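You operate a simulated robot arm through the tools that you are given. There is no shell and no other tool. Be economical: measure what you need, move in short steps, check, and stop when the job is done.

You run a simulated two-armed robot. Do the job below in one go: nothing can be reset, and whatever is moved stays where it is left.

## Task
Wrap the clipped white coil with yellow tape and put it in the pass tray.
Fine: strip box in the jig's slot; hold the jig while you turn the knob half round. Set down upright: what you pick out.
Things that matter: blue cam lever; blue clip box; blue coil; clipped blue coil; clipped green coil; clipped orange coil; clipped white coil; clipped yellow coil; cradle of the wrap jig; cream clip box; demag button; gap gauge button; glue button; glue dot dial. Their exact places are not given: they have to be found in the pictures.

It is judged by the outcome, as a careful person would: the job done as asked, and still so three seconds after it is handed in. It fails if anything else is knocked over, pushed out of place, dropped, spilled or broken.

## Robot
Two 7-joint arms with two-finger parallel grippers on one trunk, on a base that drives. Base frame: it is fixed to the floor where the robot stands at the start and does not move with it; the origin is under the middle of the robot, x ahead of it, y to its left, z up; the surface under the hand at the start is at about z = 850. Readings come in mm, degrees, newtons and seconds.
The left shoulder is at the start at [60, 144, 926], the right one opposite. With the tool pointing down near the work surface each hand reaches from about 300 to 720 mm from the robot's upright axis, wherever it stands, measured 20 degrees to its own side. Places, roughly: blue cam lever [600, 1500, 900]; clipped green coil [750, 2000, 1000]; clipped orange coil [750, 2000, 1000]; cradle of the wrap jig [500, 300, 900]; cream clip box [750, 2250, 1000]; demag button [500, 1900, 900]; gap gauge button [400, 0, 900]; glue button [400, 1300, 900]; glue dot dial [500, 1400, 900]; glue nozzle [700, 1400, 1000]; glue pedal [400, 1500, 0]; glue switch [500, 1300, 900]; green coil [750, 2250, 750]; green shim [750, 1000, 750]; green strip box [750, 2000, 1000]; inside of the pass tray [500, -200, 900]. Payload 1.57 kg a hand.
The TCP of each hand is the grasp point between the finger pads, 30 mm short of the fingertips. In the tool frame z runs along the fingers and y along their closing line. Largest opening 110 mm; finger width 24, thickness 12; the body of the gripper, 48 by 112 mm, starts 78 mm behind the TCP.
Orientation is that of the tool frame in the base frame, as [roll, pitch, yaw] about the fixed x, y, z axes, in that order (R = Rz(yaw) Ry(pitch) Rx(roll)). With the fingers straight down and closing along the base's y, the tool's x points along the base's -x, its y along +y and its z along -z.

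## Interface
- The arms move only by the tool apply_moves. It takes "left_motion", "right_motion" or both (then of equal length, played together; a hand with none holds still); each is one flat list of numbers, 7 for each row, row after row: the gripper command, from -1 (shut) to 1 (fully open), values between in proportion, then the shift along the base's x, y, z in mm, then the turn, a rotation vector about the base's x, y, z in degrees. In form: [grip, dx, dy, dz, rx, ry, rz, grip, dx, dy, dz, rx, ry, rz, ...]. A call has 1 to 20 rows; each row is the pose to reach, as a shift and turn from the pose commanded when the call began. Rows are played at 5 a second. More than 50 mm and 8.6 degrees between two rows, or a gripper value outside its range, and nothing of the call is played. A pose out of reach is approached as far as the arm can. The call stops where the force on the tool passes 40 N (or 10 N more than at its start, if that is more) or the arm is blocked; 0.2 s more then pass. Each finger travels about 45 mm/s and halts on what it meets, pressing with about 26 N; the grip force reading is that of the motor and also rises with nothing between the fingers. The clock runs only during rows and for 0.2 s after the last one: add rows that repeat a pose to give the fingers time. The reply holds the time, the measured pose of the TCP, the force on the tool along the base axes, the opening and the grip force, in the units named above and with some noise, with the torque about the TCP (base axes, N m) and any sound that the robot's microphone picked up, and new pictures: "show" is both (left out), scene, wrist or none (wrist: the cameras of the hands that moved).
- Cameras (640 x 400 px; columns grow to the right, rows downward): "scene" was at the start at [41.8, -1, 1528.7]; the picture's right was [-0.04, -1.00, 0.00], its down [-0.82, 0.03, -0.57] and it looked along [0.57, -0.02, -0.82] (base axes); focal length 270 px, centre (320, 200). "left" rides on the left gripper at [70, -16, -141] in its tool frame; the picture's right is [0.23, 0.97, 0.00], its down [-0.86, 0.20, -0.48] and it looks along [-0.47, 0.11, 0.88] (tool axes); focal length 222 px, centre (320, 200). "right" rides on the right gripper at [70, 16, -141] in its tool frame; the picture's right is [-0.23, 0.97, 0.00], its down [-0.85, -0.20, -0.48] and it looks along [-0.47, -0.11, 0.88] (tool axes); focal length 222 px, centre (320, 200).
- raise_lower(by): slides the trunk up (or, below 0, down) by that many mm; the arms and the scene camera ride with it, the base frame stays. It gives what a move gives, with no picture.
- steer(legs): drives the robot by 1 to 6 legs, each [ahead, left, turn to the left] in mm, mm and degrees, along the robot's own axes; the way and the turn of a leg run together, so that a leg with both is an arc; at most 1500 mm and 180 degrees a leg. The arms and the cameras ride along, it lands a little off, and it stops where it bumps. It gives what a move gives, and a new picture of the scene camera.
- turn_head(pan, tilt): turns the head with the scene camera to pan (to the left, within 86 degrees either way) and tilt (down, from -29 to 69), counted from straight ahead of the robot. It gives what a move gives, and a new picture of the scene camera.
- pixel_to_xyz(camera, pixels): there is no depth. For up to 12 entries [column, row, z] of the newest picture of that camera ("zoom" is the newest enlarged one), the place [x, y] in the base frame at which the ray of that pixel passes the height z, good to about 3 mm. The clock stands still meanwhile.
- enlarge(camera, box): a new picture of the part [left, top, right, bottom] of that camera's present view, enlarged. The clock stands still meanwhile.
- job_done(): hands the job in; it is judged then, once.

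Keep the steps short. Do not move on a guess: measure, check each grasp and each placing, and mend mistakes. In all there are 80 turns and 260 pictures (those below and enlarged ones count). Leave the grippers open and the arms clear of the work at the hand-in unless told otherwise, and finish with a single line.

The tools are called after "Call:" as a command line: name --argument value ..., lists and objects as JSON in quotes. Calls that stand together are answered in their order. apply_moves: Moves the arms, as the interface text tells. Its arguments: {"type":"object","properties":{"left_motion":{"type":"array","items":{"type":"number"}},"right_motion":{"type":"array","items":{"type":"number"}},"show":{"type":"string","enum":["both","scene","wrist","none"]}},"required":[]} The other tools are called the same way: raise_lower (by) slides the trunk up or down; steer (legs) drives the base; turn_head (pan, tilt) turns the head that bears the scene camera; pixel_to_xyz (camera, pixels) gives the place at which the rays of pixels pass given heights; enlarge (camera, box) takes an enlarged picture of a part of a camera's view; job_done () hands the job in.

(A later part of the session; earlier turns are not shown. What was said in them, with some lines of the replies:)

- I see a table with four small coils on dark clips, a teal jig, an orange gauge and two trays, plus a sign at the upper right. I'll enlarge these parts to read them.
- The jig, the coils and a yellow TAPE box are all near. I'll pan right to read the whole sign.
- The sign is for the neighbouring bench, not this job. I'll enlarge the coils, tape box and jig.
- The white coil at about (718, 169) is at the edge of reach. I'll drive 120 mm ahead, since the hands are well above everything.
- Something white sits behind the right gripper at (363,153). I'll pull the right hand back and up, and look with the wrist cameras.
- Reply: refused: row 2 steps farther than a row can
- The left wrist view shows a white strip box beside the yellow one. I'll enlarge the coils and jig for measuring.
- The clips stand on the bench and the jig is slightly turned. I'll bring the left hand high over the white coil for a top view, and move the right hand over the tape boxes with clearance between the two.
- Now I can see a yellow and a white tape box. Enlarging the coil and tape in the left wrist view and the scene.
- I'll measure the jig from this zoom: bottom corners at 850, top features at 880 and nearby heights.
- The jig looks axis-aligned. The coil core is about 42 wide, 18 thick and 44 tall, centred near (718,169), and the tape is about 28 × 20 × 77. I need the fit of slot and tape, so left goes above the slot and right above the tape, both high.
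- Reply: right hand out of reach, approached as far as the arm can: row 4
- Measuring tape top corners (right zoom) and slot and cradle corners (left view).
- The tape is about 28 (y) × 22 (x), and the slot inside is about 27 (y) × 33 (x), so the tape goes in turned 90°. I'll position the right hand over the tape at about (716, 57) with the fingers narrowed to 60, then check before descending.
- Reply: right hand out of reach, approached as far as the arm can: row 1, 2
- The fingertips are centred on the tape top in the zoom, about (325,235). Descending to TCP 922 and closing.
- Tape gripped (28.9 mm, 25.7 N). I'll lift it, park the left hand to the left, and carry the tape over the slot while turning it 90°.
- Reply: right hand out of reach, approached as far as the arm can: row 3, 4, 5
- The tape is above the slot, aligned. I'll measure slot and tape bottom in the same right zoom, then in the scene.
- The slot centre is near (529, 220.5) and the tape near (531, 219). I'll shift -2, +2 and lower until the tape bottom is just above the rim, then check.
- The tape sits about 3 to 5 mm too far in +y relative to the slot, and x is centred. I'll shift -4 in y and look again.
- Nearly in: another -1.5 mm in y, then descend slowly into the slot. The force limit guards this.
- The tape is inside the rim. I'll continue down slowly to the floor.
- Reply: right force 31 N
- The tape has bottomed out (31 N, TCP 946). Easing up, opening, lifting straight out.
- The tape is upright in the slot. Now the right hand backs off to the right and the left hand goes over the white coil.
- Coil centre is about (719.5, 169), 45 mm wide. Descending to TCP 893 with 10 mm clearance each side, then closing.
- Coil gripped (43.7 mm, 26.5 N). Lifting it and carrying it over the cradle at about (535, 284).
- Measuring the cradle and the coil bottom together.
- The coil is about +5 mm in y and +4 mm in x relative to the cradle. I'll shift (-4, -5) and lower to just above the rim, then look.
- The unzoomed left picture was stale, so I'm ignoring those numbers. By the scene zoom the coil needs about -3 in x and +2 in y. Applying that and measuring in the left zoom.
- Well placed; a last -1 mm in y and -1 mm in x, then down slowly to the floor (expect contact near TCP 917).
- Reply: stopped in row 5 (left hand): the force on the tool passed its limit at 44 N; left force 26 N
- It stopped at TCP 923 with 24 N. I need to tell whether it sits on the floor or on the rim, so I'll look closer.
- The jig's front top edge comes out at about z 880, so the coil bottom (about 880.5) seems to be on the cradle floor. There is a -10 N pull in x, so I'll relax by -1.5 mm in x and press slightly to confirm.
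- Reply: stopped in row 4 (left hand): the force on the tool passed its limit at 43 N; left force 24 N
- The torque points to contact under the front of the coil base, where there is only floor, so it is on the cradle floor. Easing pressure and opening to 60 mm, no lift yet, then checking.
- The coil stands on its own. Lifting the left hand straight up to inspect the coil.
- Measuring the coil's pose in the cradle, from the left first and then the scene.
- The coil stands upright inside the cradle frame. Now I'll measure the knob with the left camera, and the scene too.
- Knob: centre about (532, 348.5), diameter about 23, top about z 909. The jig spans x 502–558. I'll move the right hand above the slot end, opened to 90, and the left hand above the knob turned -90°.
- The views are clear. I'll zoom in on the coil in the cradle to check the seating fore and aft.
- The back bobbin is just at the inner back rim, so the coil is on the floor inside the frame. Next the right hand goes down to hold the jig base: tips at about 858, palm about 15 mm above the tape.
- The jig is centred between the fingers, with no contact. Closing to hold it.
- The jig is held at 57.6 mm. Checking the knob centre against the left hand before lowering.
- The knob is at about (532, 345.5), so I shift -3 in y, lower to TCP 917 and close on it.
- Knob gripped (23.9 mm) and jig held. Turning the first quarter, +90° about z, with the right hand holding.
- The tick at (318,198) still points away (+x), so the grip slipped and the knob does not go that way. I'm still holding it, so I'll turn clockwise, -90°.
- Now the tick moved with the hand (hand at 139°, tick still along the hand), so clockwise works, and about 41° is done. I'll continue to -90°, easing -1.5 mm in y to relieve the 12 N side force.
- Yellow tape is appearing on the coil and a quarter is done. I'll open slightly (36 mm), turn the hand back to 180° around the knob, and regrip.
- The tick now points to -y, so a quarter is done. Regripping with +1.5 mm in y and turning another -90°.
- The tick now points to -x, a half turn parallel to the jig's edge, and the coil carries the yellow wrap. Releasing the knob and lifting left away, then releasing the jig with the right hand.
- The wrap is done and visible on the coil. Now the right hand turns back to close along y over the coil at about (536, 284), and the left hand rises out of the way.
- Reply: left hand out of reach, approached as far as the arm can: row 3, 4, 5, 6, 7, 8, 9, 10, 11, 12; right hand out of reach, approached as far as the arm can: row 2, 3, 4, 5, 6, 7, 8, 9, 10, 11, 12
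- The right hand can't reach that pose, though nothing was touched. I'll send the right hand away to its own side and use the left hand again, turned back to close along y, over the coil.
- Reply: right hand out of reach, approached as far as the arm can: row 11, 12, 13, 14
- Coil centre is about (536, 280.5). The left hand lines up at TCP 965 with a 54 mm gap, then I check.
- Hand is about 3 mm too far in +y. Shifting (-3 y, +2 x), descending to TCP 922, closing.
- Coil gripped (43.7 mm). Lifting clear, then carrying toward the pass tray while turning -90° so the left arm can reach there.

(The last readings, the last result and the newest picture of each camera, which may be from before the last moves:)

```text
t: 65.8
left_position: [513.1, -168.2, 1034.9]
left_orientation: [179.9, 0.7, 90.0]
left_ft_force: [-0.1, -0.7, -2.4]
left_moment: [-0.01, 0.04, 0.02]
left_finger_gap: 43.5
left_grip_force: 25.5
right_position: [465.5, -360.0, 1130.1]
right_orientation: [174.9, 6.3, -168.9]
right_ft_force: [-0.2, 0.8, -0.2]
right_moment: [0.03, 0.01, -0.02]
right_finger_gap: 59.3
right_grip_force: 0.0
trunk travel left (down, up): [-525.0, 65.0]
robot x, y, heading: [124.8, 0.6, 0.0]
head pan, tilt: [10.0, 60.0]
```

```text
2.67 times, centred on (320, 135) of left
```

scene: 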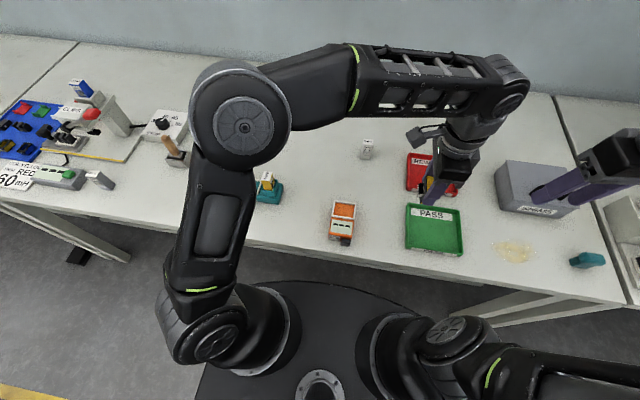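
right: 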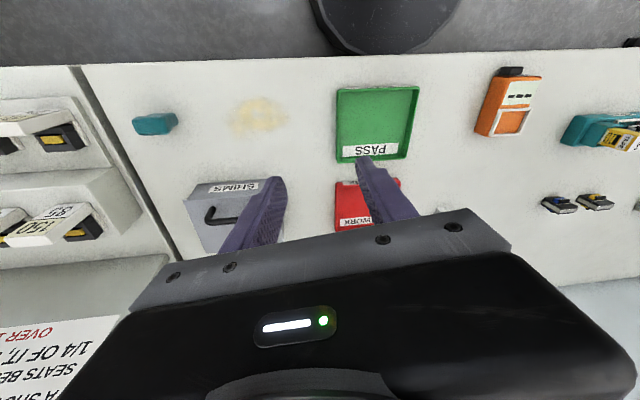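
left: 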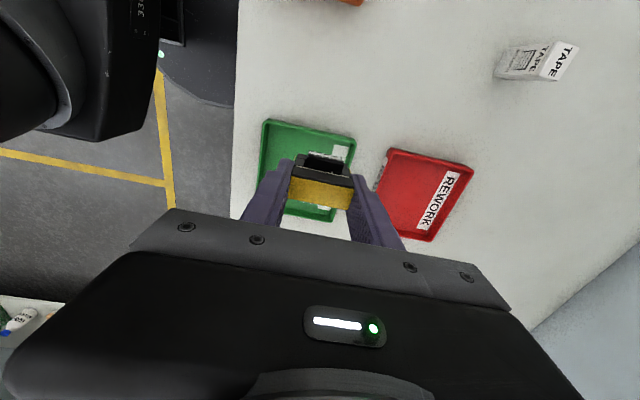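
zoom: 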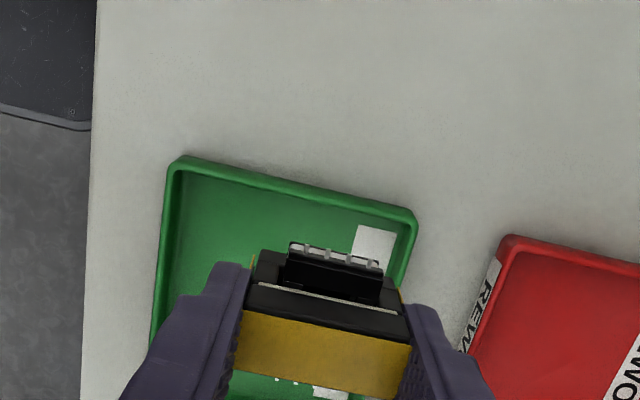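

Over the near edge of the tray. Measuring the tray in the left zoom.

Call:
pixel_to_xyz --camera "zoom" --pixels '[[178, 160, 868], [413, 212, 868], [152, 335, 868], [360, 225, 852], [185, 180, 852]]'

Call:
apply_moves --left_motion '[-1, -5, -25, 0, 0, 0, 0, -1, -10, -50, 0, 0, 0, 0, -1, -11, -58, -20, 0, 0, 0, -1, -11, -58, -50, 0, 0, 0, -1, -11, -58, -70, 0, 0, 0, -1, -11, -58, -70, 0, 0, 0]'

Call:
enlarge --camera "scene" --box '[380, 150, 500, 265]'

```text
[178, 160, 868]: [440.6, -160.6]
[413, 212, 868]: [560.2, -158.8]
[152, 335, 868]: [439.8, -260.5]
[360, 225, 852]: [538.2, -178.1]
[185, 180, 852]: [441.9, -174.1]
```

```text
t: 67.2
left_position: [501.2, -228.1, 964.2]
left_orientation: [179.9, 0.8, 90.1]
left_ft_force: [0.4, -0.2, -1.0]
left_moment: [-0.01, 0.0, -0.02]
left_finger_gap: 43.4
left_grip_force: 26.8
right_position: [465.6, -359.6, 1130.6]
right_orientation: [174.9, 6.3, -168.9]
right_ft_force: [0.7, 0.2, 0.2]
right_moment: [-0.03, -0.01, -0.03]
right_finger_gap: 59.3
right_grip_force: 0.0
trunk travel left (down, up): [-525.0, 65.0]
robot x, y, heading: [124.6, 1.4, -0.0]
head pan, tilt: [10.0, 60.0]
```

scene: 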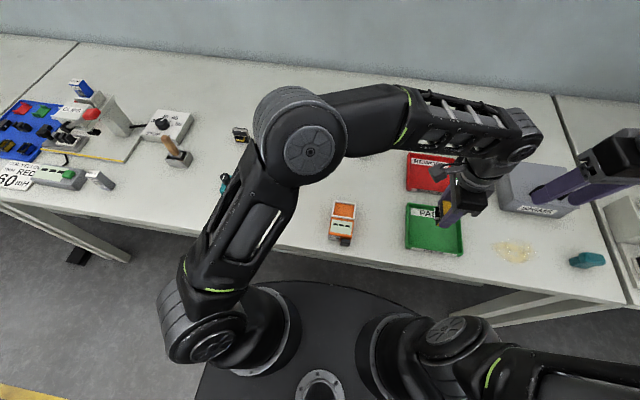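
left: 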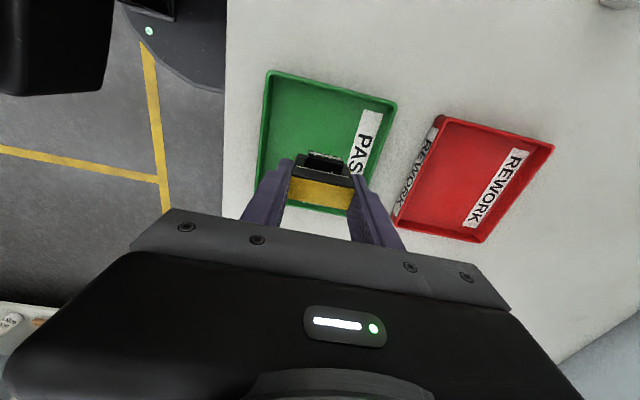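

```text
3.48 times, centred on (440, 208) of scene
```

zoom: 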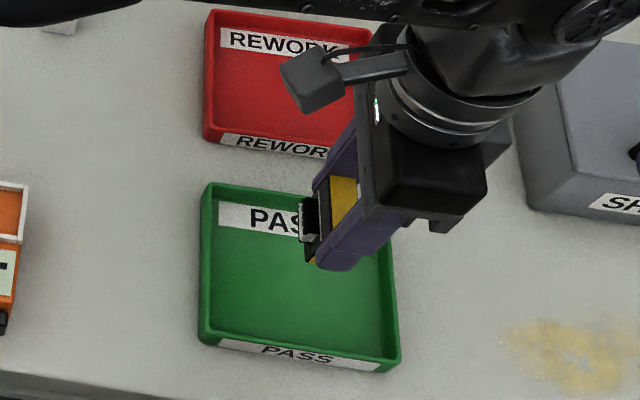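

Tray spans x 440–560, y -160 to about -303, and the coil is over its middle. Lowering to the floor.

Call:
apply_moves --left_motion '[-1, 0, 0, -20, 0, 0, 0, -1, 0, 0, -40, 0, 0, 0, -1, 0, 0, -54, 0, 0, 0, -1, 0, 0, -60, 0, 0, 0, -1, 0, 0, -64, 0, 0, 0, -1, 0, 0, -67, 0, 0, 0]' --show "wrist"

Call:
enlarge --camera "scene" --box '[400, 180, 480, 260]'

```text
t: 68.6
left_position: [501.4, -227.6, 897.8]
left_orientation: [179.9, 0.8, 90.0]
left_ft_force: [-0.2, 0.8, 3.4]
left_moment: [0.08, 0.12, -0.05]
left_finger_gap: 43.6
left_grip_force: 25.9
right_position: [465.5, -360.6, 1130.5]
right_orientation: [175.0, 6.2, -168.9]
right_ft_force: [0.3, 0.3, 0.4]
right_moment: [0.02, -0.02, -0.01]
right_finger_gap: 59.4
right_grip_force: 0.1
trunk travel left (down, up): [-525.0, 65.0]
robot x, y, heading: [124.0, 0.1, 0.0]
head pan, tilt: [10.0, 60.0]
```

left: 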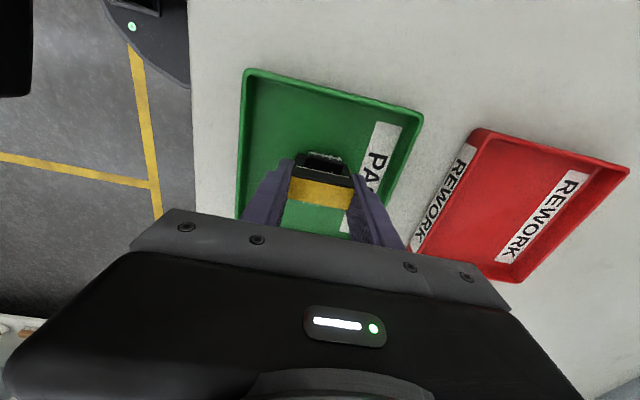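

```text
5.00 times, centred on (440, 220) of scene
```

zoom: 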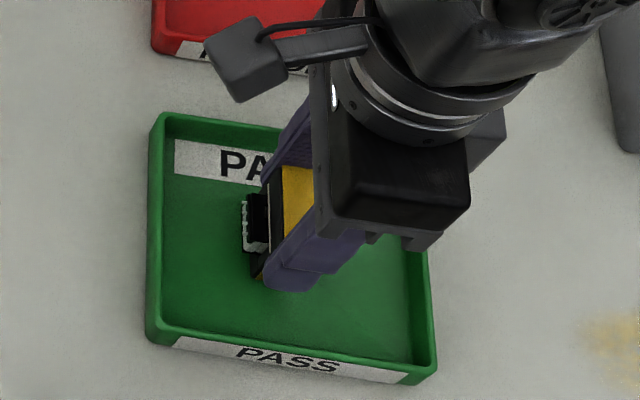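

Light contact (3.4 N) at TCP 898. One more mm, open slowly, then lift straight up.

Call:
apply_moves --left_motion '[-1, 0, 0, -1, 0, 0, 0, -0.15, 0, 0, -1, 0, 0, 0, 0, 0, 0, -1, 0, 0, 0, 0.1, 0, 0, -1, 0, 0, 0, 0.1, 0, 0, 20, 0, 0, 0, 0.1, 0, 0, 60, 0, 0, 0, 0.1, 0, 0, 100, 0, 0, 0, 0.1, 0, 0, 130, 0, 0, 0]' --show "wrist"

Call:
enlarge --camera "scene" --box '[400, 180, 480, 260]'

```text
t: 70.4
left_position: [500.4, -227.0, 1028.5]
left_orientation: [180.0, 0.8, 90.0]
left_ft_force: [0.1, 0.0, 0.4]
left_moment: [-0.01, -0.01, 0.0]
left_finger_gap: 60.4
left_grip_force: 0.1
right_position: [465.2, -360.5, 1130.4]
right_orientation: [174.9, 6.2, -168.9]
right_ft_force: [-1.5, 0.3, 0.0]
right_moment: [0.02, 0.01, -0.02]
right_finger_gap: 59.3
right_grip_force: 0.1
trunk travel left (down, up): [-525.0, 65.0]
robot x, y, heading: [122.8, -0.8, -0.2]
head pan, tilt: [10.0, 60.0]
```

left: 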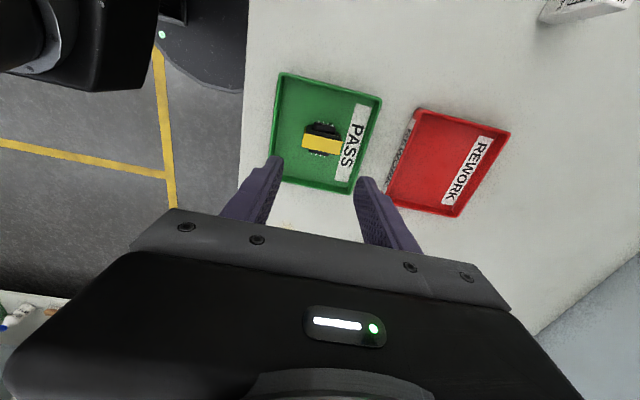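

```text
5.00 times, centred on (440, 220) of scene
```

zoom: 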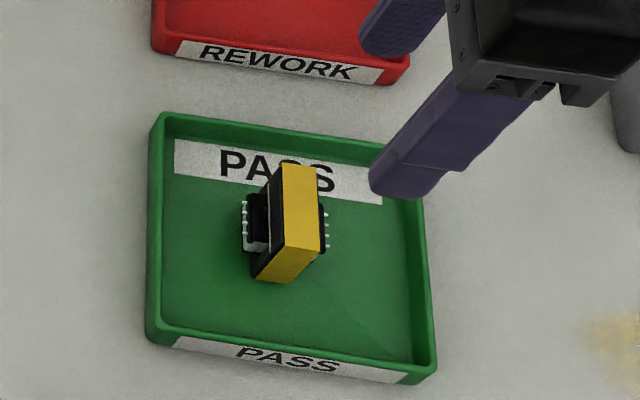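

The wrapped coil stands upright in the PASS tray. Moving the left hand back to its own side, opening both grippers, and checking the scene.

Call:
apply_moves --left_motion '[0.3, 0, 30, 20, 0, 0, 0, 0.6, 0, 75, 40, 0, 0, 0, 1, 0, 120, 40, 0, 0, 0, 1, 0, 165, 40, 0, 0, 8, 1, 0, 210, 40, 0, 0, 16, 1, 0, 255, 40, 0, 0, 24, 1, -5, 300, 40, 0, 0, 32, 1, -10, 345, 40, 0, 0, 40, 1, -20, 390, 40, 0, 0, 48, 1, -30, 435, 40, 0, 0, 56, 1, -40, 480, 40, 0, 0, 64, 1, -60, 520, 40, 0, 0, 72, 1, -80, 550, 40, 0, 0, 80]' --right_motion '[0.3, 0, 0, 0, 0, 0, 0, 0.6, 0, 0, 0, 0, 0, 0, 1, 0, 0, 0, 0, 0, 0, 1, 0, 0, 0, 0, 0, 0, 1, 0, 0, 0, 0, 0, 0, 1, 0, 0, 0, 0, 0, 0, 1, 0, 0, 0, 0, 0, 0, 1, 0, 0, 0, 0, 0, 0, 1, 0, 0, 0, 0, 0, 0, 1, 0, 0, 0, 0, 0, 0, 1, 0, 0, 0, 0, 0, 0, 1, 0, 0, 0, 0, 0, 0, 1, 0, 0, 0, 0, 0, 0]' --show "scene"

Call:
enlarge --camera "scene" --box '[200, 110, 480, 270]'

```text
t: 73.2
left_position: [419.0, 323.7, 1066.2]
left_orientation: [179.9, 0.8, 170.1]
left_ft_force: [-0.4, -0.8, -0.7]
left_moment: [0.0, -0.02, 0.02]
left_finger_gap: 109.9
left_grip_force: 0.0
right_position: [466.2, -360.2, 1130.3]
right_orientation: [175.0, 6.2, -168.8]
right_ft_force: [-0.5, 0.4, 0.1]
right_moment: [0.02, -0.02, 0.03]
right_finger_gap: 109.9
right_grip_force: 0.0
trunk travel left (down, up): [-525.0, 65.0]
robot x, y, heading: [122.9, -0.9, -0.2]
head pan, tilt: [10.0, 60.0]
```

scene: 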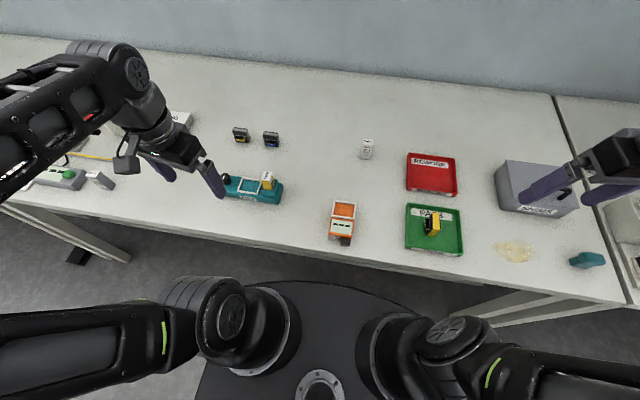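

```text
2.29 times, centred on (340, 190) of scene
```

zoom: 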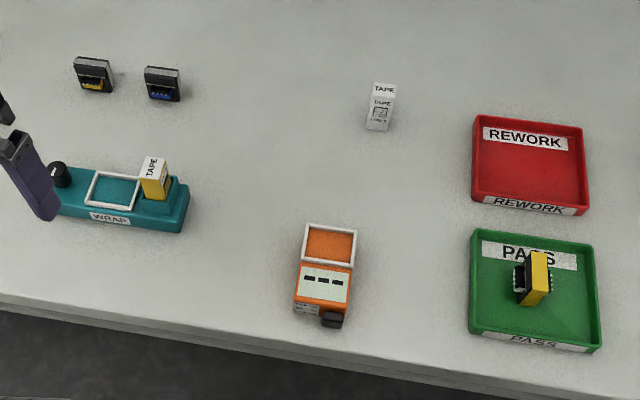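

Everything is in place: the wrapped coil is upright in the pass tray, nothing else is disturbed, and the hands are open and clear. Handing in.

Call:
job_done

```text
The job is handed in.
```

The white coil is wrapped with yellow tape and stands upright in the PASS tray; the yellow strip box is still in the jig's slot, and nothing else was disturbed.
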